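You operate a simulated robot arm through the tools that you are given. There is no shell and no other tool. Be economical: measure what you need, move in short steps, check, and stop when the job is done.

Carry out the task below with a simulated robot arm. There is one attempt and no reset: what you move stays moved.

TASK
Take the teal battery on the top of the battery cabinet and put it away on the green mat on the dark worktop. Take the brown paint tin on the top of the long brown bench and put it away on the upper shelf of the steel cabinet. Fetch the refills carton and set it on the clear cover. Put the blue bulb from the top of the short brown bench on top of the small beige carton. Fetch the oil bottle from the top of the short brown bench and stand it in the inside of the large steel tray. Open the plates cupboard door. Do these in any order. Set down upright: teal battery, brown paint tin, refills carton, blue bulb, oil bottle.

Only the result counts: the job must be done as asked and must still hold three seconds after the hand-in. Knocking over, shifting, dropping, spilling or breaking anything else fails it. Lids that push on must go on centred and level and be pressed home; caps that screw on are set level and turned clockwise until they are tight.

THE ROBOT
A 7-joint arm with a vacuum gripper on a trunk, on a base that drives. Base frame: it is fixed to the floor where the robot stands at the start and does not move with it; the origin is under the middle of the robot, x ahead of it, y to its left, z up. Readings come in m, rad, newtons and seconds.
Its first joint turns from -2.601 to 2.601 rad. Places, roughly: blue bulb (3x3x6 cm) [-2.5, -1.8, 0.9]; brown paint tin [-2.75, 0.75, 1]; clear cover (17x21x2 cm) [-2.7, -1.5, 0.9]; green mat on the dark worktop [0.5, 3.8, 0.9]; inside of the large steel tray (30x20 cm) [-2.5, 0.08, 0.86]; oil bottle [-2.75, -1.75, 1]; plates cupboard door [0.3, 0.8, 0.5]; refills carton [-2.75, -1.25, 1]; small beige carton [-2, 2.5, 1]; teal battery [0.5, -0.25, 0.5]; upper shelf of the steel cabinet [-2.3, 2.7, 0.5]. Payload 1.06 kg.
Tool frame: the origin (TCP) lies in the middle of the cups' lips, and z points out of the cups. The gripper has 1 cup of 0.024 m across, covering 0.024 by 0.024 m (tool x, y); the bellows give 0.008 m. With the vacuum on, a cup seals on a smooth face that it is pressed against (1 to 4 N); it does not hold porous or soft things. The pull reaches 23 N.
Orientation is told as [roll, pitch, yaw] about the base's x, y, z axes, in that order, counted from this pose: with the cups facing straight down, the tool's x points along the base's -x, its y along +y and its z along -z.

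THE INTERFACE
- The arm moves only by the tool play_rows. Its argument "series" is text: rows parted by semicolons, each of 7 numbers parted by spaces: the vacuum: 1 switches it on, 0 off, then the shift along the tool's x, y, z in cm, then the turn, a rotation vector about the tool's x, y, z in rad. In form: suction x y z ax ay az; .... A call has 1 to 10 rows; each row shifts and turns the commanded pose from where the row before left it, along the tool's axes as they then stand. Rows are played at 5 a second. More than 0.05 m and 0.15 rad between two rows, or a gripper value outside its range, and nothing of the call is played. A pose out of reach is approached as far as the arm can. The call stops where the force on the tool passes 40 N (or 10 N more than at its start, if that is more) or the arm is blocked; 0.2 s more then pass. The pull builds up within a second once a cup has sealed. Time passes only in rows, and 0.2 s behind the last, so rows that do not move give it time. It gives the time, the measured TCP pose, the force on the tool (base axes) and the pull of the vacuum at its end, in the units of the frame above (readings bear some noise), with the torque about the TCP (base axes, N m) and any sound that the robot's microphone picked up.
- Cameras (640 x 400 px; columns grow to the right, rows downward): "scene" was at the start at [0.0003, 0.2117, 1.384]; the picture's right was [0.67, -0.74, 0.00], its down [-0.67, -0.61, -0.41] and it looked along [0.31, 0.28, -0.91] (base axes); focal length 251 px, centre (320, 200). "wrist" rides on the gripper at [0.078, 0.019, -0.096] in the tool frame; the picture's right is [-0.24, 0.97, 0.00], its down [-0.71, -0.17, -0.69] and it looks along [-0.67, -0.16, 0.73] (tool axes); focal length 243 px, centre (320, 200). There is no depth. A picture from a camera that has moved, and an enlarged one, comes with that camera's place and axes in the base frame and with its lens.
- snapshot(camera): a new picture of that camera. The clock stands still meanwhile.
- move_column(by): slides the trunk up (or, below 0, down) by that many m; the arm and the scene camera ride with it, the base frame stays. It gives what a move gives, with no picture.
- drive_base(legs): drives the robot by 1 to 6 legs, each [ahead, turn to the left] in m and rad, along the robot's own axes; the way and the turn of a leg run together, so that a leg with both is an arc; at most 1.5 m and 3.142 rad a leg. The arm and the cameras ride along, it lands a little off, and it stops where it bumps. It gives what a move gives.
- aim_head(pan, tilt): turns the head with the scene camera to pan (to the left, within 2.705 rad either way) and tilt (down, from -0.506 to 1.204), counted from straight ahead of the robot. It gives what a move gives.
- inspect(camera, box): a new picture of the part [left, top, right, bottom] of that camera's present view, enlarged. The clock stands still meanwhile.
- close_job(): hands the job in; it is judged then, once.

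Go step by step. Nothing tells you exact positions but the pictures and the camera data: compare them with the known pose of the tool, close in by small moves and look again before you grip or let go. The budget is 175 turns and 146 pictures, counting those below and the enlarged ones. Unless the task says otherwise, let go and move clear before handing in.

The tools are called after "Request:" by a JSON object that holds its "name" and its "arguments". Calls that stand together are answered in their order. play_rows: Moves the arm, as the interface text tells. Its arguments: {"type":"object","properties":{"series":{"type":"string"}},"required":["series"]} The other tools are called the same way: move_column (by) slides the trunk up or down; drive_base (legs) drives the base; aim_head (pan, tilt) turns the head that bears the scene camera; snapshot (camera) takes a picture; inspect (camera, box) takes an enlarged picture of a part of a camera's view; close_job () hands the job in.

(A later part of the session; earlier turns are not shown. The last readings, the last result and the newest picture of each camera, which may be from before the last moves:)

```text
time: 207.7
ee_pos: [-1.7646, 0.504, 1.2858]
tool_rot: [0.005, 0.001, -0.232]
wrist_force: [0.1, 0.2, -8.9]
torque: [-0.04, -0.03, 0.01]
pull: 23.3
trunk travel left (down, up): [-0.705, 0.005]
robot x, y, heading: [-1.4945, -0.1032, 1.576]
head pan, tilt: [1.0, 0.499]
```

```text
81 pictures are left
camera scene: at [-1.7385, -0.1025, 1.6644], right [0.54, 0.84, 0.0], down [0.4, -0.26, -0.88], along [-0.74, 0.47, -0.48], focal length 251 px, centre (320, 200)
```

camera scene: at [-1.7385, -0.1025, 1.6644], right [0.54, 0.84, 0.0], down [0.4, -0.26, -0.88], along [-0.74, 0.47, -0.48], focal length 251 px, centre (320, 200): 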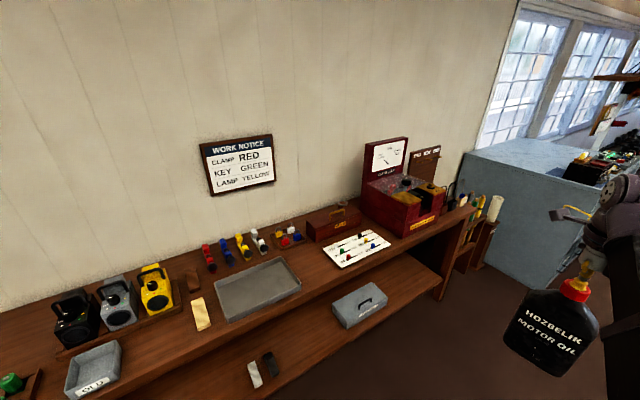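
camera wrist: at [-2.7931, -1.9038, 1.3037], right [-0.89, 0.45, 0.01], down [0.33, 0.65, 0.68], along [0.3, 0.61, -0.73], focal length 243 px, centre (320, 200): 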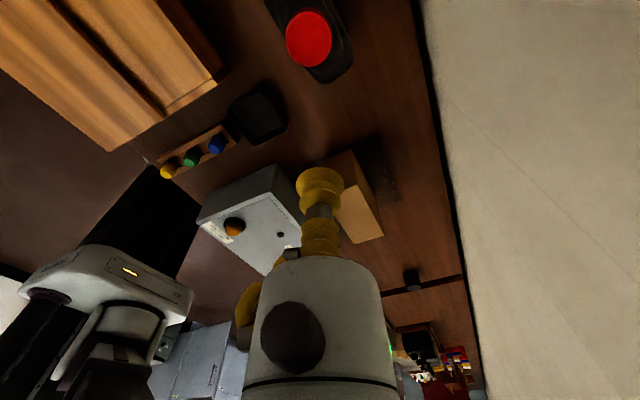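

The large empty steel tray is at about (-2.48, 0.065). I line up so the bottle comes over it.

Request:
{"name": "drive_base", "arguments": {"legs": [[0.44, 0], [0, 1.566], [0.37, 0]]}}

Request:
{"name": "aim_head", "arguments": {"pan": 0.3, "tilt": 0.75}}

Request:
{"name": "snapshot", "arguments": {"camera": "scene"}}

Request:
{"name": "snapshot", "arguments": {"camera": "wrist"}}

```text
time: 216.2
ee_pos: [-2.4779, 0.0638, 1.2864]
tool_rot: [0.005, -0.002, 1.332]
wrist_force: [-0.2, -0.9, -9.7]
torque: [0.01, -0.01, 0.02]
pull: 23.1
trunk travel left (down, up): [-0.705, 0.005]
robot x, y, heading: [-1.8677, 0.3337, 3.139]
head pan, tilt: [1.0, 0.499]
```

```text
time: 217.2
ee_pos: [-2.4783, 0.0635, 1.2864]
tool_rot: [0.006, -0.003, 1.33]
wrist_force: [0.8, 0.2, -8.7]
torque: [-0.02, -0.02, -0.03]
pull: 23.0
trunk travel left (down, up): [-0.705, 0.005]
robot x, y, heading: [-1.8667, 0.3337, 3.146]
head pan, tilt: [0.3, 0.75]
```

```text
80 pictures are left
camera scene: at [-1.8993, 0.1383, 1.6424], right [-0.3, 0.96, 0.0], down [0.65, 0.2, -0.73], along [-0.7, -0.22, -0.68], focal length 251 px, centre (320, 200)
```

scene: 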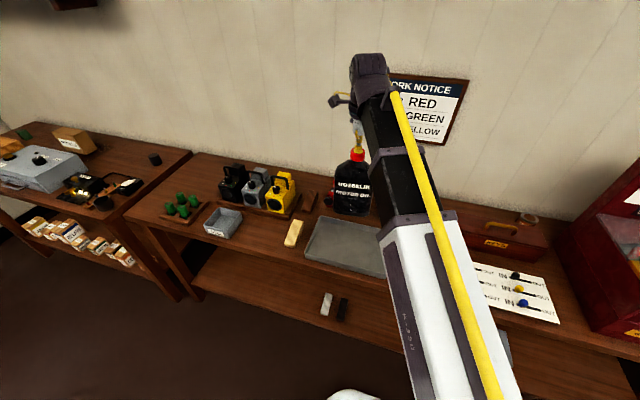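

```text
79 pictures are left
camera wrist: at [-2.5148, -0.0074, 1.3826], right [-0.89, 0.46, 0.01], down [0.34, 0.65, 0.68], along [0.31, 0.61, -0.73], focal length 243 px, centre (320, 200)
```

wrist: 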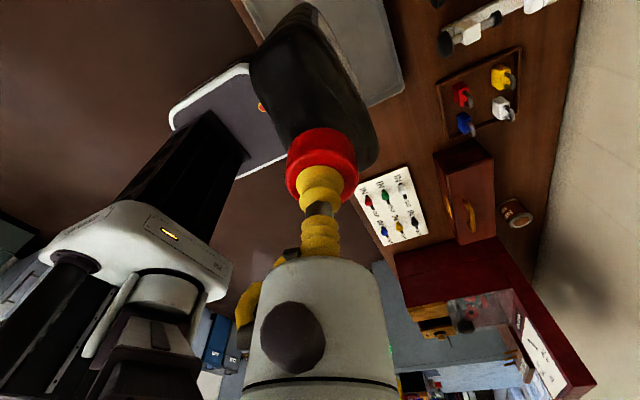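

The tray spans about x -2.60…-2.40, y -0.08…0.23; I centre the bottle over it and lower.

Request:
{"name": "play_rows", "arguments": {"series": "1 -0.8 2.2 0 0 0 0;1 0 0 4 0 0 0;1 0 0 4 0 0 0;1 0 0 4 0 0 0;1 0 0 1 0 0 0;1 0 0 0 0 0 0"}}

Request:
{"name": "inspect", "arguments": {"camera": "scene", "box": [280, 140, 440, 300]}}

Request:
{"name": "snapshot", "arguments": {"camera": "wrist"}}

```text
time: 218.6
ee_pos: [-2.4984, 0.0777, 1.1561]
tool_rot: [0.005, -0.001, 1.332]
wrist_force: [-0.1, -0.2, -9.1]
torque: [-0.01, 0.0, 0.0]
pull: 22.4
trunk travel left (down, up): [-0.705, 0.005]
robot x, y, heading: [-1.8631, 0.333, 3.141]
head pan, tilt: [0.3, 0.75]
```

```text
2.50 times, centred on (360, 220) of scene
camera zoom: at [-1.8993, 0.1384, 1.6424], right [-0.3, 0.96, 0.0], down [0.65, 0.2, -0.73], along [-0.7, -0.22, -0.68], focal length 627 px, centre (220, 150)
```

zoom: 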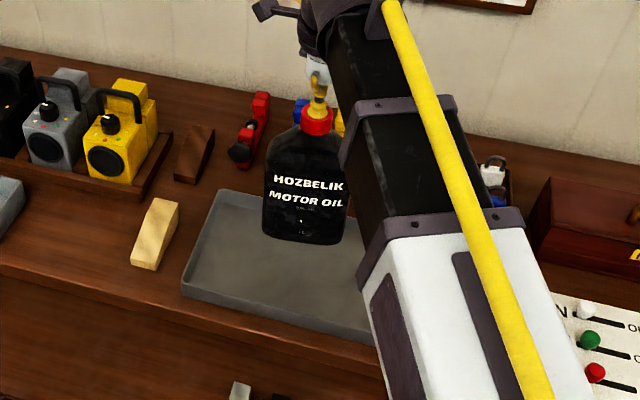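

```text
77 pictures are left
camera wrist: at [-2.5354, 0.0055, 1.253], right [-0.89, 0.46, 0.01], down [0.34, 0.65, 0.68], along [0.31, 0.61, -0.73], focal length 243 px, centre (320, 200)
```

wrist: 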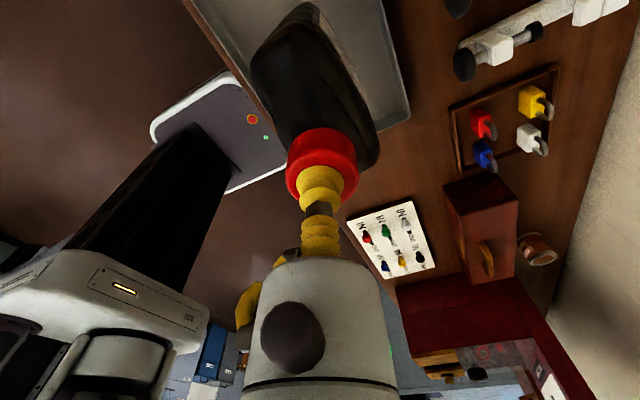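

Request:
{"name": "play_rows", "arguments": {"series": "1 0 0 3 0 0 0;1 0 0 2 0 0 0;1 0 0 0.8 0 0 0;1 0 0 0 0 0 0"}}

Request:
{"name": "inspect", "arguments": {"camera": "scene", "box": [280, 140, 440, 300]}}

```text
time: 219.6
ee_pos: [-2.499, 0.0775, 1.0995]
tool_rot: [0.007, 0.0, 1.332]
wrist_force: [0.4, 0.9, -9.7]
torque: [-0.01, -0.02, 0.03]
pull: 23.0
trunk travel left (down, up): [-0.705, 0.005]
robot x, y, heading: [-1.863, 0.3292, 3.147]
head pan, tilt: [0.3, 0.75]
```

```text
2.50 times, centred on (360, 220) of scene
camera zoom: at [-1.8994, 0.1384, 1.6424], right [-0.3, 0.96, 0.0], down [0.65, 0.2, -0.73], along [-0.7, -0.22, -0.68], focal length 627 px, centre (220, 150)
```

zoom: 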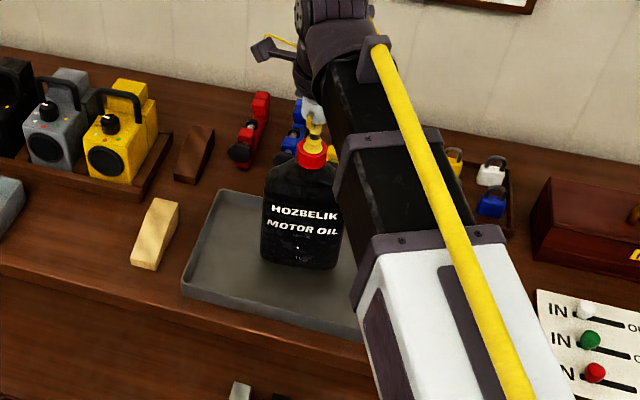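

Request:
{"name": "play_rows", "arguments": {"series": "1 0 0 0.6 0 0 0;1 0 0 0.3 0 0 0;1 0 0 0 0 0 0"}}

Request:
{"name": "play_rows", "arguments": {"series": "1 0 0 0.4 0 0 0;1 0 0 0 0 0 0"}}

```text
time: 220.4
ee_pos: [-2.4997, 0.0763, 1.0889]
tool_rot: [0.006, -0.001, 1.331]
wrist_force: [0.1, 0.8, -9.3]
torque: [-0.03, -0.04, -0.01]
pull: 23.0
trunk travel left (down, up): [-0.705, 0.005]
robot x, y, heading: [-1.8662, 0.3286, 3.141]
head pan, tilt: [0.3, 0.75]
```

```text
time: 221.0
ee_pos: [-2.4987, 0.0772, 1.0847]
tool_rot: [0.004, -0.004, 1.332]
wrist_force: [0.8, 0.0, -8.6]
torque: [-0.03, -0.01, 0.02]
pull: 22.6
trunk travel left (down, up): [-0.705, 0.005]
robot x, y, heading: [-1.861, 0.3325, 3.143]
head pan, tilt: [0.3, 0.75]
```

Request:
{"name": "play_rows", "arguments": {"series": "1 0 0 0.4 0 0 0;1 0 0 0 0 0 0"}}

```text
time: 221.6
ee_pos: [-2.4979, 0.078, 1.0819]
tool_rot: [0.008, -0.003, 1.331]
wrist_force: [0.1, 0.2, -9.7]
torque: [0.02, 0.01, 0.0]
pull: 23.0
trunk travel left (down, up): [-0.705, 0.005]
robot x, y, heading: [-1.868, 0.3316, 3.138]
head pan, tilt: [0.3, 0.75]
```

Request:
{"name": "play_rows", "arguments": {"series": "1 0 0 0.3 0 0 0;1 0 0 0 0 0 0"}}

```text
time: 222.2
ee_pos: [-2.498, 0.0775, 1.081]
tool_rot: [0.008, 0.0, 1.33]
wrist_force: [-2.3, 1.6, 7.6]
torque: [-0.06, -0.01, 0.03]
pull: 23.1
trunk travel left (down, up): [-0.705, 0.005]
robot x, y, heading: [-1.8643, 0.3333, 3.137]
head pan, tilt: [0.3, 0.75]
```

The bottle stands on the tray floor; I release and rise.

Request:
{"name": "play_rows", "arguments": {"series": "0 0 0 -0.2 0 0 0;0 0 0 0 0 0 0;0 0 0 0 0 0 0;0 0 0 0 0 0 0;0 0 0 -1 0 0 0;0 0 0 -3 0 0 0;0 0 0 -5 0 0 0;0 0 0 -5 0 0 0"}}

Request:
{"name": "snapshot", "arguments": {"camera": "scene"}}

Request:
{"name": "snapshot", "arguments": {"camera": "wrist"}}

```text
time: 224.0
ee_pos: [-2.4975, 0.0763, 1.2208]
tool_rot: [0.004, 0.0, 1.333]
wrist_force: [-0.7, 0.6, -0.5]
torque: [0.0, -0.03, 0.0]
pull: 0.1
trunk travel left (down, up): [-0.705, 0.005]
robot x, y, heading: [-1.8648, 0.3327, 3.14]
head pan, tilt: [0.3, 0.75]
```

```text
75 pictures are left
camera scene: at [-1.8984, 0.1387, 1.6424], right [-0.3, 0.96, 0.0], down [0.65, 0.2, -0.73], along [-0.7, -0.22, -0.68], focal length 251 px, centre (320, 200)
```

scene: 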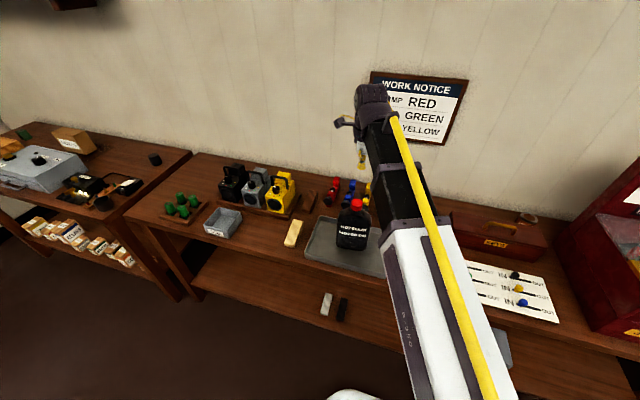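

```text
74 pictures are left
camera wrist: at [-2.5329, 0.0058, 1.3179], right [-0.89, 0.46, 0.01], down [0.34, 0.65, 0.68], along [0.31, 0.61, -0.73], focal length 243 px, centre (320, 200)
```

wrist: 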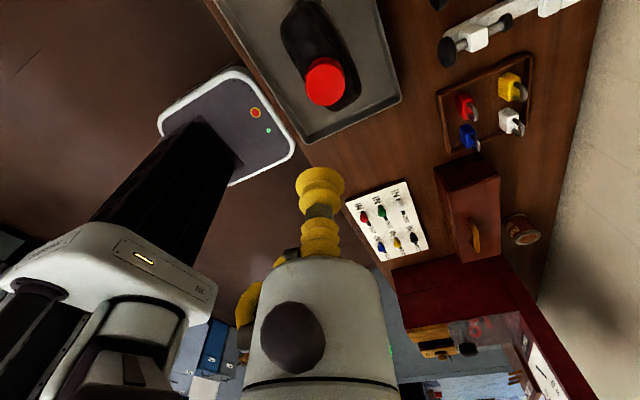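

Bottle done. The brown paint tin stands behind the brown box near (-2.81, 0.74, ~0.9), beside the tall red box. I back off, shift sideways and swing the arm towards the right.

Request:
{"name": "drive_base", "arguments": {"legs": [[-0.4, 0], [0, -1.571], [0.2, 0], [0, 1.571]]}}

Request:
{"name": "play_rows", "arguments": {"series": "0 -3.98 2.64 0 0 0 0.07;0 -3.98 2.64 0 0 0 0.07;0 -3.98 2.64 0 0 0 0.07;0 -3.98 2.64 0 0 0 0.07;0 -3.98 2.64 0 0 0 0.07;0 -3.98 2.64 0 0 0 0.07;0 -3.98 2.64 0 0 0 0.07;0 -3.98 2.64 0 0 0 0.07;0 0 0 -3 0 0 0"}}

Request:
{"name": "aim_head", "arguments": {"pan": -0.15, "tilt": 0.6}}

Request:
{"name": "snapshot", "arguments": {"camera": "scene"}}

```text
time: 235.3
ee_pos: [-2.0964, 0.2644, 1.2222]
tool_rot: [0.006, -0.001, 1.352]
wrist_force: [0.6, 0.2, 0.2]
torque: [0.03, -0.02, -0.02]
pull: 0.1
trunk travel left (down, up): [-0.705, 0.005]
robot x, y, heading: [-1.4718, 0.5312, -3.124]
head pan, tilt: [0.3, 0.75]
```

```text
time: 237.3
ee_pos: [-2.142, 0.6372, 1.2522]
tool_rot: [0.005, 0.002, 0.792]
wrist_force: [0.1, 0.6, 0.8]
torque: [0.0, 0.0, 0.0]
pull: 0.0
trunk travel left (down, up): [-0.705, 0.005]
robot x, y, heading: [-1.4734, 0.5281, -3.123]
head pan, tilt: [0.3, 0.75]
```

```text
time: 238.2
ee_pos: [-2.1436, 0.6373, 1.2511]
tool_rot: [0.006, 0.002, 0.794]
wrist_force: [0.0, 0.3, -0.1]
torque: [-0.02, -0.01, 0.0]
pull: 0.1
trunk travel left (down, up): [-0.705, 0.005]
robot x, y, heading: [-1.4716, 0.5313, -3.119]
head pan, tilt: [-0.15, 0.6]
```

```text
73 pictures are left
camera scene: at [-1.5096, 0.3753, 1.6553], right [0.13, 0.99, 0.0], down [0.56, -0.07, -0.82], along [-0.82, 0.11, -0.57], focal length 251 px, centre (320, 200)
```

scene: 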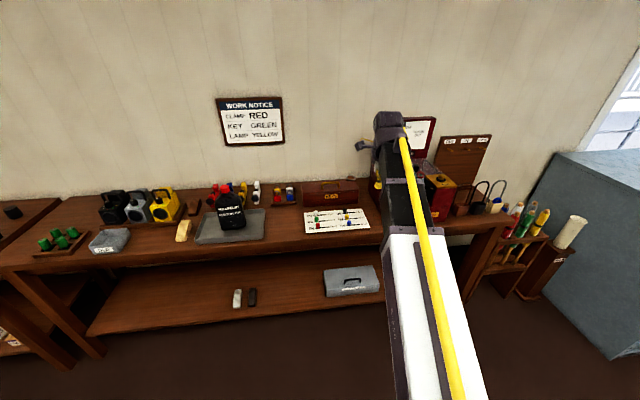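

Request:
{"name": "drive_base", "arguments": {"legs": [[0.48, 0]]}}

Request:
{"name": "snapshot", "arguments": {"camera": "wrist"}}

Request:
{"name": "snapshot", "arguments": {"camera": "scene"}}

```text
time: 241.1
ee_pos: [-2.626, 0.6286, 1.2512]
tool_rot: [0.005, 0.002, 0.793]
wrist_force: [0.8, -0.3, 0.6]
torque: [-0.01, -0.05, -0.05]
pull: 0.1
trunk travel left (down, up): [-0.705, 0.005]
robot x, y, heading: [-1.9551, 0.5218, -3.129]
head pan, tilt: [-0.15, 0.6]
```

```text
72 pictures are left
camera wrist: at [-2.6946, 0.586, 1.3483], right [-0.53, 0.85, 0.0], down [0.62, 0.38, 0.68], along [0.58, 0.36, -0.73], focal length 243 px, centre (320, 200)
```

wrist: 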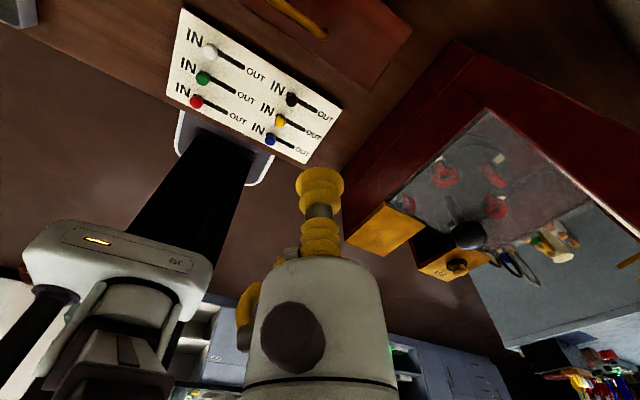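

```text
71 pictures are left
camera scene: at [-1.9932, 0.3657, 1.6554], right [0.13, 0.99, 0.0], down [0.56, -0.07, -0.82], along [-0.82, 0.11, -0.57], focal length 251 px, centre (320, 200)
```

scene: 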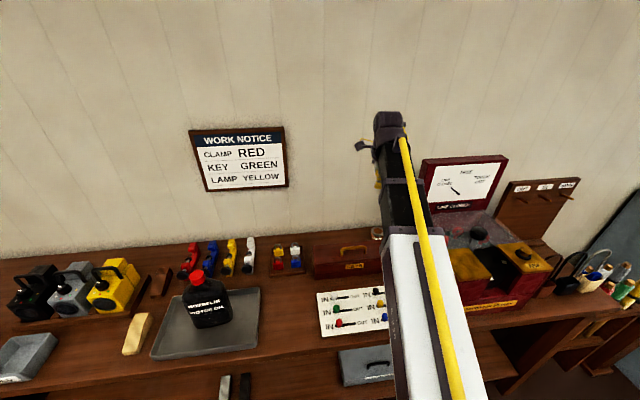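

Request:
{"name": "play_rows", "arguments": {"series": "0 0 0 0 0 0 -0.15;0 0 0 0 0 0 -0.15;0 0 0 0 0 0 -0.15;0 0 0 0 0 0 -0.15;0 0 0 0 0 0 -0.15;0 -2.06 3.2 0 0 0 0;0 -2.06 3.2 0 0 0 0;0 -2.06 3.2 0 0 0 0;0 -2.06 3.2 0 0 0 0;0 -2.06 3.2 0 0 0 0"}}

Request:
{"name": "snapshot", "arguments": {"camera": "wrist"}}

```text
time: 243.3
ee_pos: [-2.7833, 0.7364, 1.2528]
tool_rot: [0.006, -0.002, 1.541]
wrist_force: [0.3, -0.2, 0.1]
torque: [0.01, -0.03, 0.02]
pull: 0.1
trunk travel left (down, up): [-0.705, 0.005]
robot x, y, heading: [-1.9506, 0.5215, -3.121]
head pan, tilt: [-0.15, 0.6]
```

```text
70 pictures are left
camera wrist: at [-2.8047, 0.659, 1.3494], right [-0.96, 0.26, 0.01], down [0.2, 0.7, 0.69], along [0.18, 0.66, -0.73], focal length 243 px, centre (320, 200)
```

wrist: 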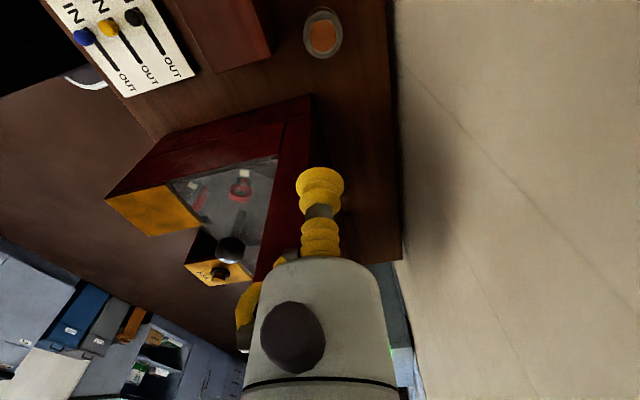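

Request:
{"name": "play_rows", "arguments": {"series": "0 1.1 1.1 0 0 0 0"}}

Request:
{"name": "move_column", "arguments": {"by": -0.22}}

Request:
{"name": "snapshot", "arguments": {"camera": "wrist"}}

Request:
{"name": "snapshot", "arguments": {"camera": "scene"}}

```text
time: 243.7
ee_pos: [-2.7944, 0.7242, 1.2531]
tool_rot: [0.006, -0.002, 1.541]
wrist_force: [-0.2, 0.6, -0.2]
torque: [0.0, 0.01, -0.02]
pull: 0.0
trunk travel left (down, up): [-0.705, 0.005]
robot x, y, heading: [-1.9564, 0.5232, -3.119]
head pan, tilt: [-0.15, 0.6]
```

```text
time: 246.0
ee_pos: [-2.7942, 0.7262, 1.0328]
tool_rot: [0.006, -0.003, 1.54]
wrist_force: [-1.0, 0.0, 0.3]
torque: [0.04, 0.0, 0.0]
pull: 0.0
trunk travel left (down, up): [-0.485, 0.225]
robot x, y, heading: [-1.9518, 0.5197, -3.123]
head pan, tilt: [-0.15, 0.6]
```

```text
69 pictures are left
camera wrist: at [-2.8147, 0.6478, 1.1292], right [-0.96, 0.26, 0.01], down [0.2, 0.7, 0.69], along [0.18, 0.66, -0.73], focal length 243 px, centre (320, 200)
```

wrist: 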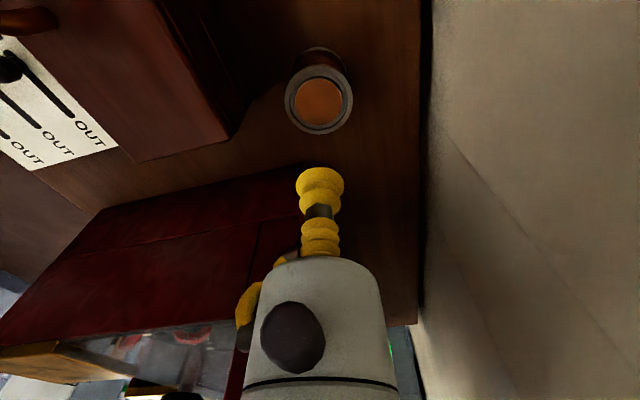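

```text
68 pictures are left
camera scene: at [-1.9929, 0.3657, 1.4354], right [0.13, 0.99, 0.0], down [0.56, -0.07, -0.83], along [-0.82, 0.11, -0.56], focal length 251 px, centre (320, 200)
```

scene: 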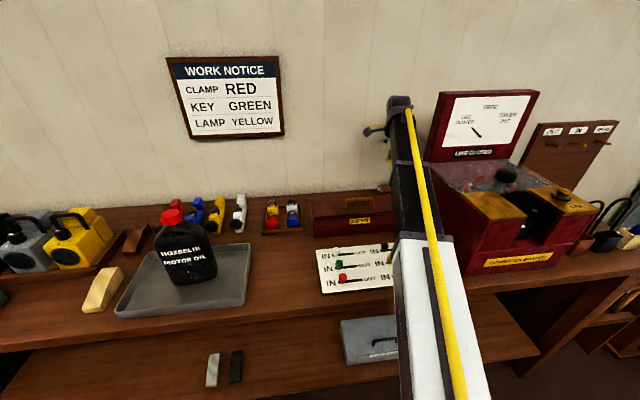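

Request:
{"name": "inspect", "arguments": {"camera": "wrist", "box": [240, 30, 400, 190]}}

```text
2.50 times, centred on (320, 110) of wrist
camera zoom: at [-2.8147, 0.6478, 1.1292], right [-0.96, 0.26, 0.01], down [0.2, 0.7, 0.69], along [0.18, 0.66, -0.73], focal length 606 px, centre (320, 425)
```

zoom: 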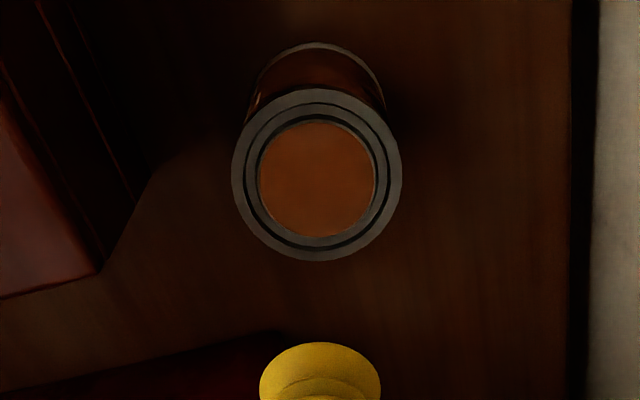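

Request:
{"name": "play_rows", "arguments": {"series": "0 0 -0.15 4 0 0 0;0 0 0 3.5 0 0 0;0 0 0 0 0 0 0"}}

Request:
{"name": "inspect", "arguments": {"camera": "wrist", "box": [240, 80, 400, 220]}}

```text
time: 246.8
ee_pos: [-2.7913, 0.7255, 0.9579]
tool_rot: [0.005, -0.002, 1.541]
wrist_force: [1.1, 0.5, -0.4]
torque: [0.02, 0.0, -0.02]
pull: 0.1
trunk travel left (down, up): [-0.485, 0.225]
robot x, y, heading: [-1.9553, 0.5253, -3.123]
head pan, tilt: [-0.15, 0.6]
```

```text
2.86 times, centred on (320, 150) of wrist
camera zoom: at [-2.8129, 0.6479, 1.0539], right [-0.96, 0.26, 0.01], down [0.2, 0.7, 0.69], along [0.18, 0.66, -0.73], focal length 693 px, centre (320, 343)
```

zoom: 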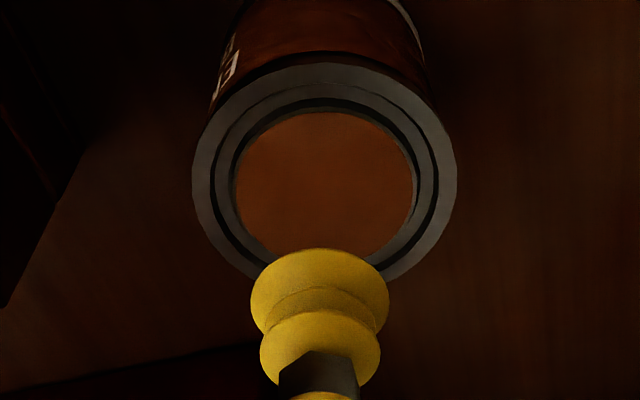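

Request:
{"name": "play_rows", "arguments": {"series": "1 0 0.1 2.5 0 0 0;1 0 0 0.8 0 0 0;1 0 0 0.4 0 0 0;1 0 0 0 0 0 0;1 0 0 0 0 0 0"}}

```text
time: 248.0
ee_pos: [-2.7934, 0.726, 0.9225]
tool_rot: [0.005, 0.0, 1.542]
wrist_force: [-0.3, 0.6, 0.3]
torque: [-0.03, -0.01, 0.01]
pull: 0.1
trunk travel left (down, up): [-0.485, 0.225]
robot x, y, heading: [-1.9509, 0.5218, -3.121]
head pan, tilt: [-0.15, 0.6]
```

Request:
{"name": "play_rows", "arguments": {"series": "1 0 0 0.4 0 0 0;1 0 0 0.3 0 0 0;1 0 0 0 0 0 0;1 0 0 0 0 0 0"}}

```text
time: 249.0
ee_pos: [-2.7941, 0.7252, 0.9148]
tool_rot: [0.008, -0.001, 1.542]
wrist_force: [-7.1, -1.4, 16.5]
torque: [0.01, -0.06, -0.01]
pull: 23.2
trunk travel left (down, up): [-0.485, 0.225]
robot x, y, heading: [-1.9536, 0.5178, -3.119]
head pan, tilt: [-0.15, 0.6]
```

Sealed on the tin. I lift it.

Request:
{"name": "play_rows", "arguments": {"series": "1 0 0 -0.5 0 0 0;1 0 0 -1 0 0 0;1 0 0 -3 0 0 0;1 0 0 -4 0 0 0;1 0 0 0 0 0 0"}}

Request:
{"name": "move_column", "arguments": {"by": 0.2}}

Request:
{"name": "snapshot", "arguments": {"camera": "wrist"}}

```text
time: 250.2
ee_pos: [-2.7945, 0.7269, 1.0012]
tool_rot: [0.006, -0.001, 1.54]
wrist_force: [-1.1, 0.0, -2.0]
torque: [-0.02, 0.03, -0.01]
pull: 23.0
trunk travel left (down, up): [-0.485, 0.225]
robot x, y, heading: [-1.9542, 0.5239, -3.122]
head pan, tilt: [-0.15, 0.6]
```

```text
time: 252.4
ee_pos: [-2.7945, 0.7248, 1.1997]
tool_rot: [0.005, -0.002, 1.54]
wrist_force: [0.6, -0.2, -2.5]
torque: [0.0, -0.01, 0.01]
pull: 22.7
trunk travel left (down, up): [-0.685, 0.025]
robot x, y, heading: [-1.9578, 0.521, -3.125]
head pan, tilt: [-0.15, 0.6]
```

```text
65 pictures are left
camera wrist: at [-2.8153, 0.6482, 1.2955], right [-0.96, 0.26, 0.01], down [0.2, 0.7, 0.69], along [0.18, 0.66, -0.73], focal length 243 px, centre (320, 200)
```

wrist: 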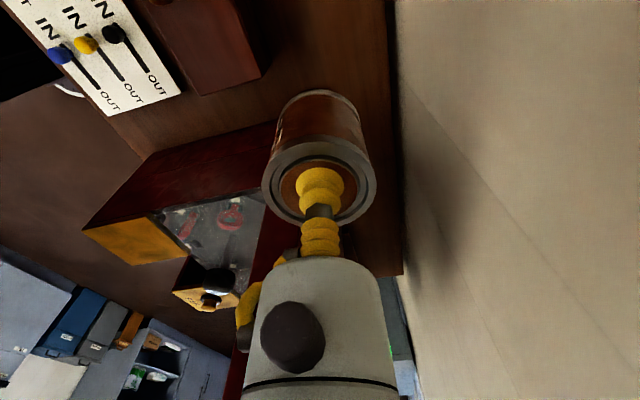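

Held. I retract, back off and drive to the steel cabinet.

Request:
{"name": "play_rows", "arguments": {"series": "1 0.83 -4.07 0 0 0 0;1 0.83 -4.07 0 0 0 0;1 0.83 -4.07 0 0 0 0;1 0.83 -4.07 0 0 0 0;1 0.83 -4.07 0 0 0 0;1 0.83 -4.07 0 0 0 0"}}

Request:
{"name": "drive_base", "arguments": {"legs": [[-0.85, 0], [0, -1.571], [1.0, 0], [1.0, 0], [0, 1.571]]}}

Request:
{"name": "aim_head", "arguments": {"pan": 0.0, "tilt": 0.6}}

Request:
{"name": "snapshot", "arguments": {"camera": "scene"}}

```text
time: 253.8
ee_pos: [-2.551, 0.6684, 1.1988]
tool_rot: [0.007, -0.001, 1.54]
wrist_force: [-1.0, -0.3, -2.9]
torque: [-0.02, -0.01, -0.03]
pull: 22.8
trunk travel left (down, up): [-0.685, 0.025]
robot x, y, heading: [-1.9564, 0.5226, -3.122]
head pan, tilt: [-0.15, 0.6]
```

```text
time: 275.6
ee_pos: [-1.7466, 2.6854, 1.1987]
tool_rot: [0.006, -0.002, 1.551]
wrist_force: [0.7, -0.5, -3.0]
torque: [-0.03, 0.03, 0.0]
pull: 23.5
trunk travel left (down, up): [-0.685, 0.025]
robot x, y, heading: [-1.1466, 2.5423, -3.115]
head pan, tilt: [-0.15, 0.6]
```

```text
time: 276.3
ee_pos: [-1.7462, 2.6855, 1.1975]
tool_rot: [0.006, -0.002, 1.554]
wrist_force: [0.9, -0.5, -1.7]
torque: [0.0, 0.01, -0.01]
pull: 22.5
trunk travel left (down, up): [-0.685, 0.025]
robot x, y, heading: [-1.145, 2.5451, -3.11]
head pan, tilt: [0.0, 0.6]
```

```text
64 pictures are left
camera scene: at [-1.1848, 2.3754, 1.6354], right [-0.03, 1.0, 0.0], down [0.56, 0.02, -0.83], along [-0.82, -0.02, -0.56], focal length 251 px, centre (320, 200)
```

scene: 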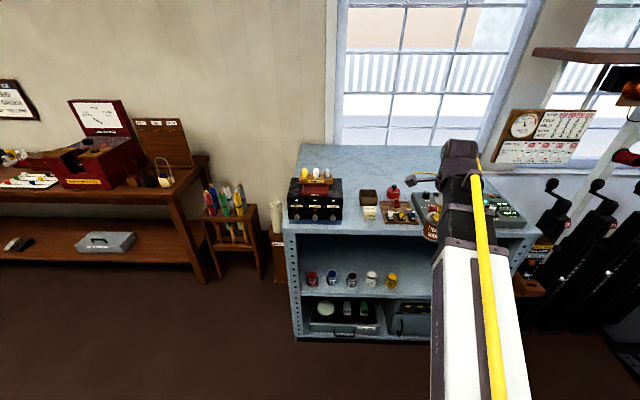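

Request:
{"name": "inspect", "arguments": {"camera": "scene", "box": [270, 130, 550, 350]}}

Request:
{"name": "snapshot", "arguments": {"camera": "wrist"}}

```text
1.82 times, centred on (410, 240) of scene
camera zoom: at [-1.1848, 2.3754, 1.6354], right [-0.03, 1.0, 0.0], down [0.56, 0.02, -0.83], along [-0.82, -0.02, -0.56], focal length 456 px, centre (156, 127)
```

zoom: 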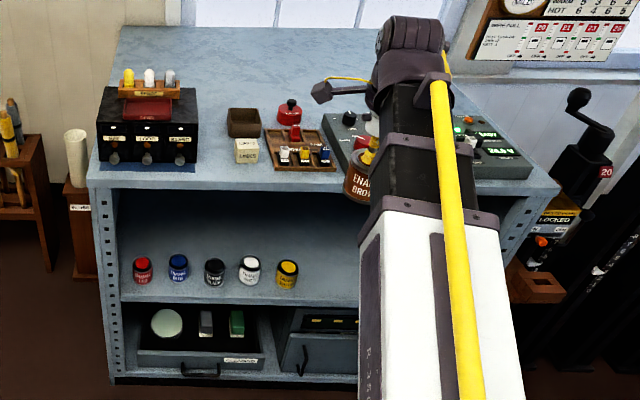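

```text
62 pictures are left
camera wrist: at [-1.767, 2.6083, 1.2939], right [-0.97, 0.25, 0.01], down [0.19, 0.7, 0.69], along [0.17, 0.66, -0.73], focal length 243 px, centre (320, 200)
```

wrist: 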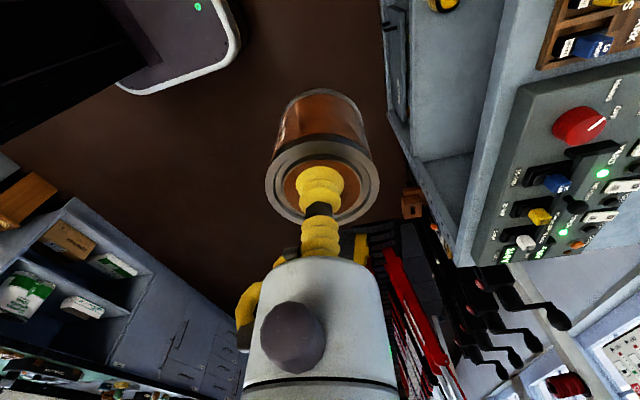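

The upper shelf holds five small tins at left and is free at right (y≈2.95); the beige "LAMPS" carton sits on top. My arm rises towards the wrist, so it can enter under the cabinet top. I shift right, then lower the trunk in front of the opening.

Request:
{"name": "drive_base", "arguments": {"legs": [[0, -1.571], [0.28, 0], [0, 1.545]]}}

Request:
{"name": "move_column", "arguments": {"by": -0.4}}

Request:
{"name": "move_column", "arguments": {"by": -0.1}}

Request:
{"name": "aim_head", "arguments": {"pan": -0.1, "tilt": 0.35}}

Request:
{"name": "snapshot", "arguments": {"camera": "scene"}}

Request:
{"name": "snapshot", "arguments": {"camera": "wrist"}}

```text
time: 285.8
ee_pos: [-1.7567, 2.9733, 1.1971]
tool_rot: [0.004, -0.001, 1.541]
wrist_force: [-1.0, 0.0, -1.6]
torque: [-0.04, 0.01, 0.0]
pull: 23.0
trunk travel left (down, up): [-0.685, 0.025]
robot x, y, heading: [-1.1604, 2.831, -3.12]
head pan, tilt: [0.0, 0.6]
```

```text
time: 289.6
ee_pos: [-1.7562, 2.9737, 0.7988]
tool_rot: [0.005, -0.001, 1.541]
wrist_force: [-0.6, -0.3, -1.4]
torque: [-0.01, -0.01, -0.01]
pull: 22.4
trunk travel left (down, up): [-0.285, 0.425]
robot x, y, heading: [-1.1562, 2.8284, -3.119]
head pan, tilt: [0.0, 0.6]
```

```text
time: 291.0
ee_pos: [-1.7574, 2.9743, 0.6968]
tool_rot: [0.006, 0.0, 1.54]
wrist_force: [-0.1, 0.1, -2.2]
torque: [-0.02, -0.02, 0.02]
pull: 22.9
trunk travel left (down, up): [-0.185, 0.525]
robot x, y, heading: [-1.1563, 2.8237, -3.129]
head pan, tilt: [0.0, 0.6]
```

```text
time: 291.7
ee_pos: [-1.7559, 2.9731, 0.6978]
tool_rot: [0.005, -0.001, 1.541]
wrist_force: [0.3, -0.2, -2.6]
torque: [-0.01, -0.06, -0.03]
pull: 22.9
trunk travel left (down, up): [-0.185, 0.525]
robot x, y, heading: [-1.156, 2.8258, -3.128]
head pan, tilt: [-0.099, 0.351]
```

```text
61 pictures are left
camera scene: at [-1.2021, 2.6664, 1.1581], right [0.08, 1.0, 0.0], down [0.34, -0.03, -0.94], along [-0.94, 0.07, -0.34], focal length 251 px, centre (320, 200)
```

scene: 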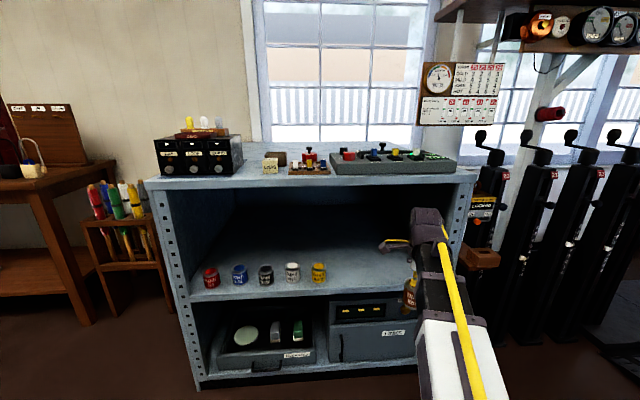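

```text
60 pictures are left
camera wrist: at [-1.7775, 2.8961, 0.7939], right [-0.96, 0.26, 0.01], down [0.2, 0.7, 0.69], along [0.18, 0.66, -0.73], focal length 243 px, centre (320, 200)
```

wrist: 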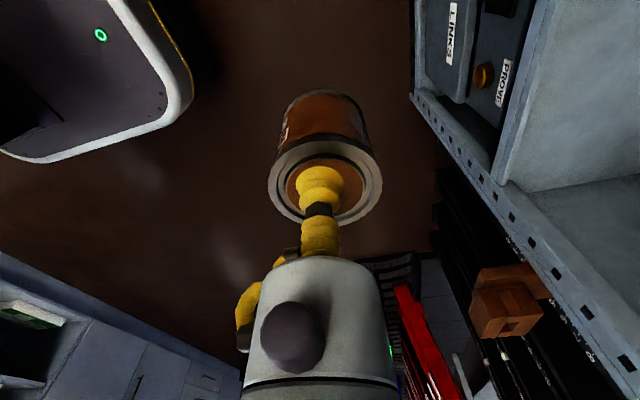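

The opening spans z≈0.515–0.91 and the free spot is at y≈2.97. I lower so that both tin and wrist fit, and drive in part of the way.

Request:
{"name": "move_column", "arguments": {"by": -0.075}}

Request:
{"name": "drive_base", "arguments": {"legs": [[0.14, 0]]}}

Request:
{"name": "snapshot", "arguments": {"camera": "scene"}}

Request:
{"name": "snapshot", "arguments": {"camera": "wrist"}}

```text
time: 292.9
ee_pos: [-1.7555, 2.9723, 0.6229]
tool_rot: [0.006, -0.002, 1.542]
wrist_force: [-0.1, 0.6, -2.7]
torque: [-0.01, 0.02, 0.01]
pull: 23.1
trunk travel left (down, up): [-0.11, 0.6]
robot x, y, heading: [-1.1619, 2.8264, -3.123]
head pan, tilt: [-0.099, 0.351]
```

```text
time: 294.2
ee_pos: [-1.8963, 2.9699, 0.6228]
tool_rot: [0.007, -0.002, 1.543]
wrist_force: [0.0, -0.3, -2.1]
torque: [0.01, -0.03, -0.02]
pull: 23.0
trunk travel left (down, up): [-0.11, 0.6]
robot x, y, heading: [-1.2992, 2.8264, -3.117]
head pan, tilt: [-0.099, 0.351]
```

```text
59 pictures are left
camera scene: at [-1.3421, 2.6636, 1.0831], right [0.08, 1.0, 0.0], down [0.34, -0.03, -0.94], along [-0.94, 0.07, -0.34], focal length 251 px, centre (320, 200)
```

scene: 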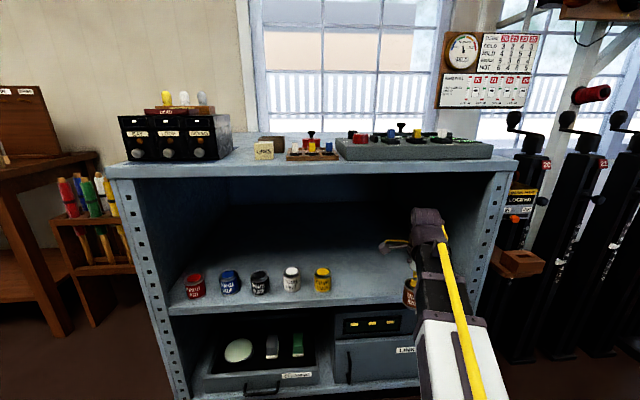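

```text
58 pictures are left
camera wrist: at [-1.9175, 2.893, 0.7189], right [-0.96, 0.26, 0.01], down [0.2, 0.7, 0.69], along [0.18, 0.66, -0.73], focal length 243 px, centre (320, 200)
```

wrist: 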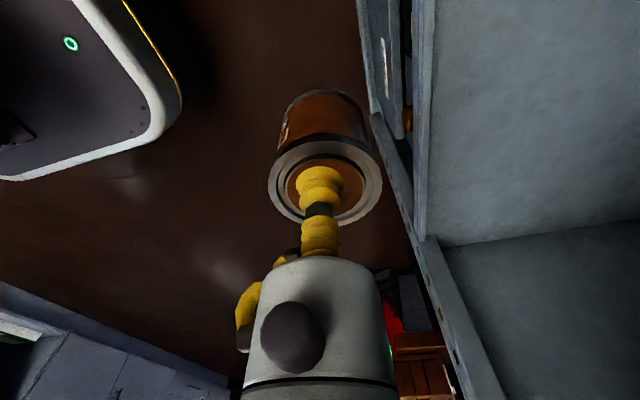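

Request:
{"name": "drive_base", "arguments": {"legs": [[0.09, 0]]}}

Request:
{"name": "inspect", "arguments": {"camera": "scene", "box": [320, 120, 540, 320]}}

```text
time: 295.3
ee_pos: [-1.9868, 2.9678, 0.6229]
tool_rot: [0.004, -0.001, 1.543]
wrist_force: [-0.1, 0.4, -1.8]
torque: [0.02, 0.01, 0.02]
pull: 23.2
trunk travel left (down, up): [-0.11, 0.6]
robot x, y, heading: [-1.3849, 2.8219, -3.119]
head pan, tilt: [-0.099, 0.351]
```

```text
2.00 times, centred on (430, 220) of scene
camera zoom: at [-1.4316, 2.6617, 1.0831], right [0.08, 1.0, 0.0], down [0.34, -0.03, -0.94], along [-0.94, 0.07, -0.34], focal length 502 px, centre (100, 160)
```

zoom: 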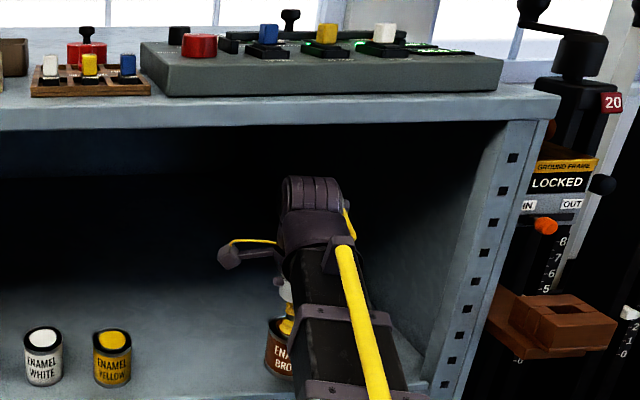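

Request:
{"name": "drive_base", "arguments": {"legs": [[0.08, 0]]}}

Request:
{"name": "inspect", "arguments": {"camera": "scene", "box": [320, 140, 540, 340]}}

Request:
{"name": "snapshot", "arguments": {"camera": "wrist"}}

```text
time: 296.3
ee_pos: [-2.0669, 2.9676, 0.6227]
tool_rot: [0.006, -0.001, 1.544]
wrist_force: [-0.2, 0.0, -2.2]
torque: [0.0, 0.0, 0.02]
pull: 22.7
trunk travel left (down, up): [-0.11, 0.6]
robot x, y, heading: [-1.4676, 2.8176, -3.119]
head pan, tilt: [-0.099, 0.351]
```

```text
2.00 times, centred on (430, 240) of scene
camera zoom: at [-1.512, 2.66, 1.0831], right [0.08, 1.0, 0.0], down [0.34, -0.03, -0.94], along [-0.94, 0.07, -0.34], focal length 502 px, centre (100, 120)
```

zoom: 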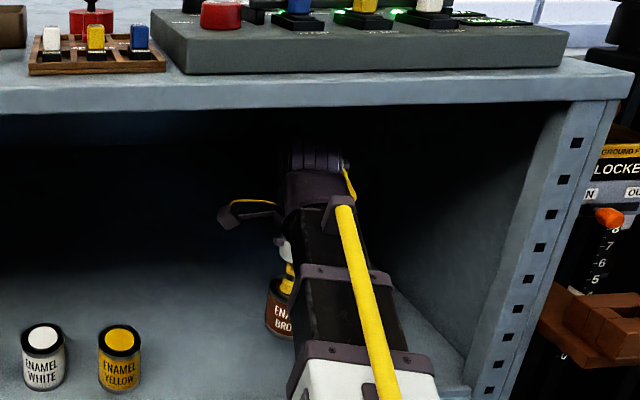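

```text
55 pictures are left
camera wrist: at [-2.0876, 2.889, 0.7188], right [-0.96, 0.26, 0.01], down [0.19, 0.7, 0.69], along [0.18, 0.66, -0.73], focal length 243 px, centre (320, 200)
```

wrist: 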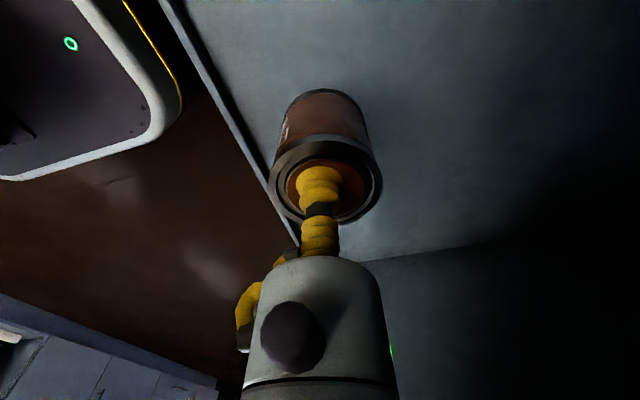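

The tin hangs inside, about 8 cm behind the shelf edge. I lower it.

Request:
{"name": "play_rows", "arguments": {"series": "1 0 0 1.5 0 0 0;1 0 0 0.8 0 0 0;1 0 0 0 0 0 0"}}

Request:
{"name": "play_rows", "arguments": {"series": "1 0 0 0.5 0 0 0;1 0 0 0 0 0 0"}}

```text
time: 297.1
ee_pos: [-2.0655, 2.9666, 0.5996]
tool_rot: [0.005, -0.004, 1.542]
wrist_force: [-0.7, 0.5, -1.3]
torque: [-0.01, -0.01, -0.04]
pull: 23.1
trunk travel left (down, up): [-0.11, 0.6]
robot x, y, heading: [-1.471, 2.8215, -3.124]
head pan, tilt: [-0.099, 0.351]
```

```text
time: 297.7
ee_pos: [-2.0666, 2.9672, 0.5941]
tool_rot: [0.006, -0.001, 1.541]
wrist_force: [-0.6, -0.1, -1.8]
torque: [-0.04, -0.01, -0.03]
pull: 22.6
trunk travel left (down, up): [-0.11, 0.6]
robot x, y, heading: [-1.4712, 2.8199, -3.123]
head pan, tilt: [-0.099, 0.351]
```

Request:
{"name": "play_rows", "arguments": {"series": "1 0 0 0.4 0 0 0;1 0 0 0 0 0 0"}}

Request:
{"name": "inspect", "arguments": {"camera": "wrist", "box": [240, 60, 400, 200]}}

```text
time: 298.3
ee_pos: [-2.0686, 2.9664, 0.5917]
tool_rot: [0.006, -0.001, 1.542]
wrist_force: [0.0, 1.6, -1.6]
torque: [-0.02, -0.03, 0.0]
pull: 23.1
trunk travel left (down, up): [-0.11, 0.6]
robot x, y, heading: [-1.4662, 2.8204, -3.123]
head pan, tilt: [-0.099, 0.351]
```

```text
2.86 times, centred on (320, 130) of wrist
camera zoom: at [-2.0878, 2.8892, 0.6867], right [-0.96, 0.26, 0.01], down [0.19, 0.7, 0.69], along [0.18, 0.66, -0.73], focal length 693 px, centre (320, 400)
```

zoom: 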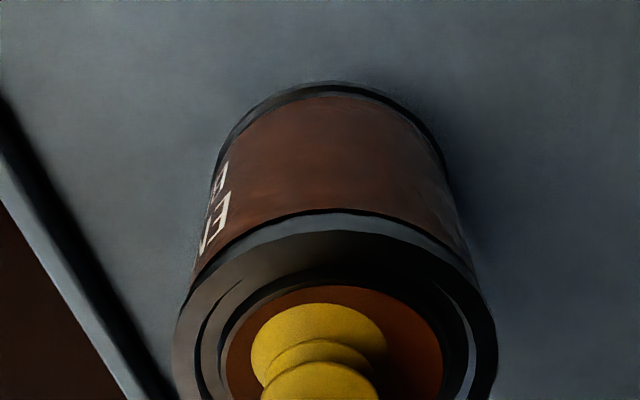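

Request:
{"name": "play_rows", "arguments": {"series": "1 0 0 0.3 0 0 0;1 0 0 0 0 0 0"}}

```text
time: 298.9
ee_pos: [-2.0666, 2.9665, 0.588]
tool_rot: [0.005, -0.001, 1.542]
wrist_force: [-0.1, -0.9, -3.4]
torque: [-0.03, 0.02, -0.01]
pull: 23.0
trunk travel left (down, up): [-0.11, 0.6]
robot x, y, heading: [-1.4657, 2.8189, -3.119]
head pan, tilt: [-0.099, 0.351]
```

Request:
{"name": "play_rows", "arguments": {"series": "1 0 0 0.3 0 0 0;1 0 0 0 0 0 0"}}

```text
time: 299.5
ee_pos: [-2.0678, 2.9665, 0.5845]
tool_rot: [0.006, -0.001, 1.543]
wrist_force: [-0.7, -0.4, -1.8]
torque: [0.03, 0.01, -0.01]
pull: 22.8
trunk travel left (down, up): [-0.11, 0.6]
robot x, y, heading: [-1.4692, 2.8191, -3.121]
head pan, tilt: [-0.099, 0.351]
```

Request:
{"name": "play_rows", "arguments": {"series": "1 0 0 0.3 0 0 0;1 0 0 0 0 0 0"}}

```text
time: 300.1
ee_pos: [-2.0667, 2.9669, 0.5824]
tool_rot: [0.007, -0.001, 1.543]
wrist_force: [0.1, 0.4, -1.8]
torque: [0.02, 0.01, 0.02]
pull: 22.5
trunk travel left (down, up): [-0.11, 0.6]
robot x, y, heading: [-1.4699, 2.8184, -3.119]
head pan, tilt: [-0.099, 0.351]
```

Request:
{"name": "play_rows", "arguments": {"series": "1 0 0 0.3 0 0 0;1 0 0 0 0 0 0"}}

```text
time: 300.7
ee_pos: [-2.067, 2.9678, 0.5781]
tool_rot: [0.006, -0.001, 1.543]
wrist_force: [0.5, -0.5, -1.1]
torque: [-0.03, 0.01, 0.03]
pull: 22.7
trunk travel left (down, up): [-0.11, 0.6]
robot x, y, heading: [-1.4689, 2.8206, -3.116]
head pan, tilt: [-0.099, 0.351]
```

Request:
{"name": "play_rows", "arguments": {"series": "1 0 0 0.3 0 0 0;1 0 0 0 0 0 0"}}

Request:
{"name": "inspect", "arguments": {"camera": "wrist", "box": [240, 60, 400, 200]}}

```text
time: 301.3
ee_pos: [-2.0667, 2.9661, 0.5754]
tool_rot: [0.006, -0.001, 1.543]
wrist_force: [-1.0, -0.9, -1.6]
torque: [-0.04, 0.0, 0.0]
pull: 23.0
trunk travel left (down, up): [-0.11, 0.6]
robot x, y, heading: [-1.4705, 2.8207, -3.122]
head pan, tilt: [-0.099, 0.351]
```

```text
2.86 times, centred on (320, 130) of wrist
camera zoom: at [-2.0878, 2.8892, 0.6719], right [-0.96, 0.26, 0.01], down [0.19, 0.7, 0.69], along [0.18, 0.66, -0.73], focal length 693 px, centre (320, 400)
```

zoom: 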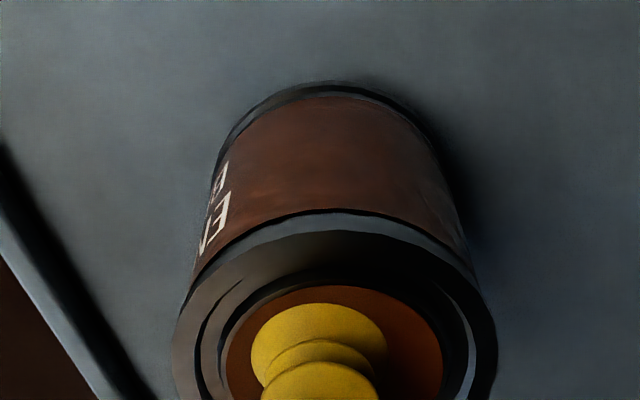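

Request:
{"name": "play_rows", "arguments": {"series": "1 0 0 0.4 0 0 0;1 0 0 0 0 0 0"}}

```text
time: 301.9
ee_pos: [-2.0671, 2.9677, 0.5711]
tool_rot: [0.006, -0.001, 1.543]
wrist_force: [-0.7, 0.1, -1.3]
torque: [0.02, 0.0, 0.01]
pull: 23.6
trunk travel left (down, up): [-0.11, 0.6]
robot x, y, heading: [-1.468, 2.8209, -3.122]
head pan, tilt: [-0.099, 0.351]
```

Request:
{"name": "play_rows", "arguments": {"series": "1 0 0 0.4 0 0 0;1 0 0 0 0 0 0"}}

```text
time: 302.5
ee_pos: [-2.067, 2.9668, 0.5674]
tool_rot: [0.004, -0.003, 1.542]
wrist_force: [0.5, 0.7, -1.8]
torque: [-0.01, 0.01, 0.0]
pull: 22.8
trunk travel left (down, up): [-0.11, 0.6]
robot x, y, heading: [-1.4669, 2.8226, -3.12]
head pan, tilt: [-0.099, 0.351]
```

Request:
{"name": "play_rows", "arguments": {"series": "1 0 0 0.5 0 0 0;1 0 0 0 0 0 0"}}

```text
time: 303.1
ee_pos: [-2.0676, 2.9662, 0.5641]
tool_rot: [0.007, -0.003, 1.544]
wrist_force: [-5.9, 1.6, 16.6]
torque: [-0.01, -0.05, 0.02]
pull: 22.8
trunk travel left (down, up): [-0.11, 0.6]
robot x, y, heading: [-1.4695, 2.8205, -3.123]
head pan, tilt: [-0.099, 0.351]
```

The tin stands on the shelf. I release, rise a little and back out.

Request:
{"name": "play_rows", "arguments": {"series": "0 0 0 -0.3 0 0 0;0 0 0 0 0 0 0;0 0 0 0 0 0 0;0 0 0 0 0 0 0;0 0 0 -1 0 0 0;0 0 0 -2 0 0 0;0 0 0 -2 0 0 0"}}

Request:
{"name": "drive_base", "arguments": {"legs": [[-0.4, 0]]}}

Request:
{"name": "snapshot", "arguments": {"camera": "scene"}}

```text
time: 304.7
ee_pos: [-2.067, 2.966, 0.6156]
tool_rot: [0.006, -0.002, 1.542]
wrist_force: [0.0, -0.5, 0.3]
torque: [0.02, -0.03, 0.04]
pull: 0.1
trunk travel left (down, up): [-0.11, 0.6]
robot x, y, heading: [-1.4693, 2.822, -3.125]
head pan, tilt: [-0.099, 0.351]
```

```text
time: 307.2
ee_pos: [-1.6674, 2.9738, 0.6154]
tool_rot: [0.006, -0.002, 1.546]
wrist_force: [0.0, -0.2, -0.1]
torque: [0.0, 0.0, 0.02]
pull: 0.1
trunk travel left (down, up): [-0.11, 0.6]
robot x, y, heading: [-1.0649, 2.8252, -3.115]
head pan, tilt: [-0.099, 0.351]
```

```text
52 pictures are left
camera scene: at [-1.1119, 2.6687, 1.0831], right [0.08, 1.0, 0.0], down [0.34, -0.03, -0.94], along [-0.94, 0.07, -0.34], focal length 251 px, centre (320, 200)
```

scene: 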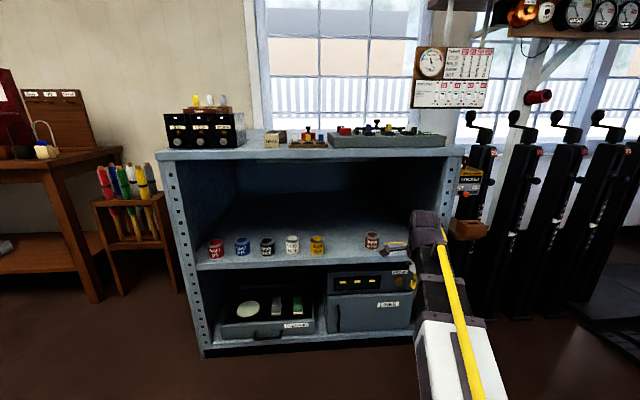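

The brown tin is in place. Now I raise and go back for the blue bulb.

Request:
{"name": "move_column", "arguments": {"by": 0.4}}

Request:
{"name": "move_column", "arguments": {"by": 0.15}}

Request:
{"name": "drive_base", "arguments": {"legs": [[0, 1.56], [1.5, 0], [1.5, 0], [1.4, 0], [0, -1.571], [0.5, 0]]}}

Request:
{"name": "aim_head", "arguments": {"pan": 0.15, "tilt": 0.7}}

Request:
{"name": "snapshot", "arguments": {"camera": "scene"}}

```text
time: 311.1
ee_pos: [-1.6675, 2.9748, 1.0159]
tool_rot: [0.005, -0.003, 1.545]
wrist_force: [0.5, 0.0, 0.1]
torque: [0.04, -0.01, 0.01]
pull: 0.0
trunk travel left (down, up): [-0.51, 0.2]
robot x, y, heading: [-1.0691, 2.8342, -3.121]
head pan, tilt: [-0.099, 0.351]
```

```text
time: 312.8
ee_pos: [-1.6675, 2.9744, 1.1648]
tool_rot: [0.005, -0.001, 1.545]
wrist_force: [-0.1, 0.5, -0.1]
torque: [-0.02, 0.02, 0.03]
pull: 0.0
trunk travel left (down, up): [-0.66, 0.05]
robot x, y, heading: [-1.0653, 2.8307, -3.119]
head pan, tilt: [-0.099, 0.351]
```

```text
time: 343.9
ee_pos: [-2.118, -1.3967, 1.1655]
tool_rot: [0.004, -0.002, 1.524]
wrist_force: [0.1, 0.0, -0.7]
torque: [0.01, 0.01, 0.0]
pull: 0.0
trunk travel left (down, up): [-0.66, 0.05]
robot x, y, heading: [-1.5256, -1.5552, -3.14]
head pan, tilt: [-0.099, 0.351]
```

```text
time: 344.8
ee_pos: [-2.119, -1.3948, 1.165]
tool_rot: [0.005, -0.002, 1.526]
wrist_force: [-0.4, 0.8, 0.5]
torque: [-0.03, 0.0, 0.01]
pull: 0.1
trunk travel left (down, up): [-0.66, 0.05]
robot x, y, heading: [-1.522, -1.5524, -3.137]
head pan, tilt: [0.15, 0.7]
```

```text
51 pictures are left
camera scene: at [-1.5602, -1.7347, 1.6018], right [-0.15, 0.99, 0.0], down [0.64, 0.1, -0.77], along [-0.76, -0.12, -0.64], focal length 251 px, centre (320, 200)
```

scene: 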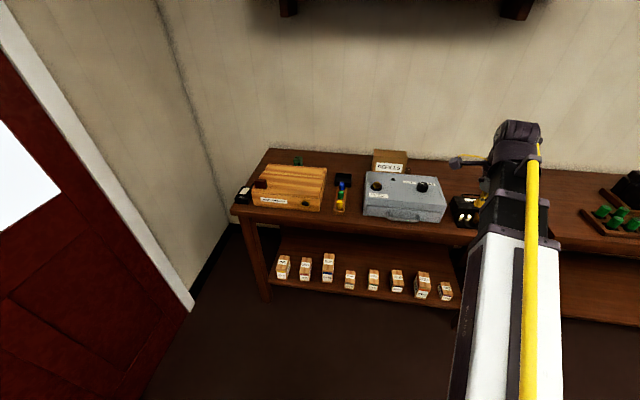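

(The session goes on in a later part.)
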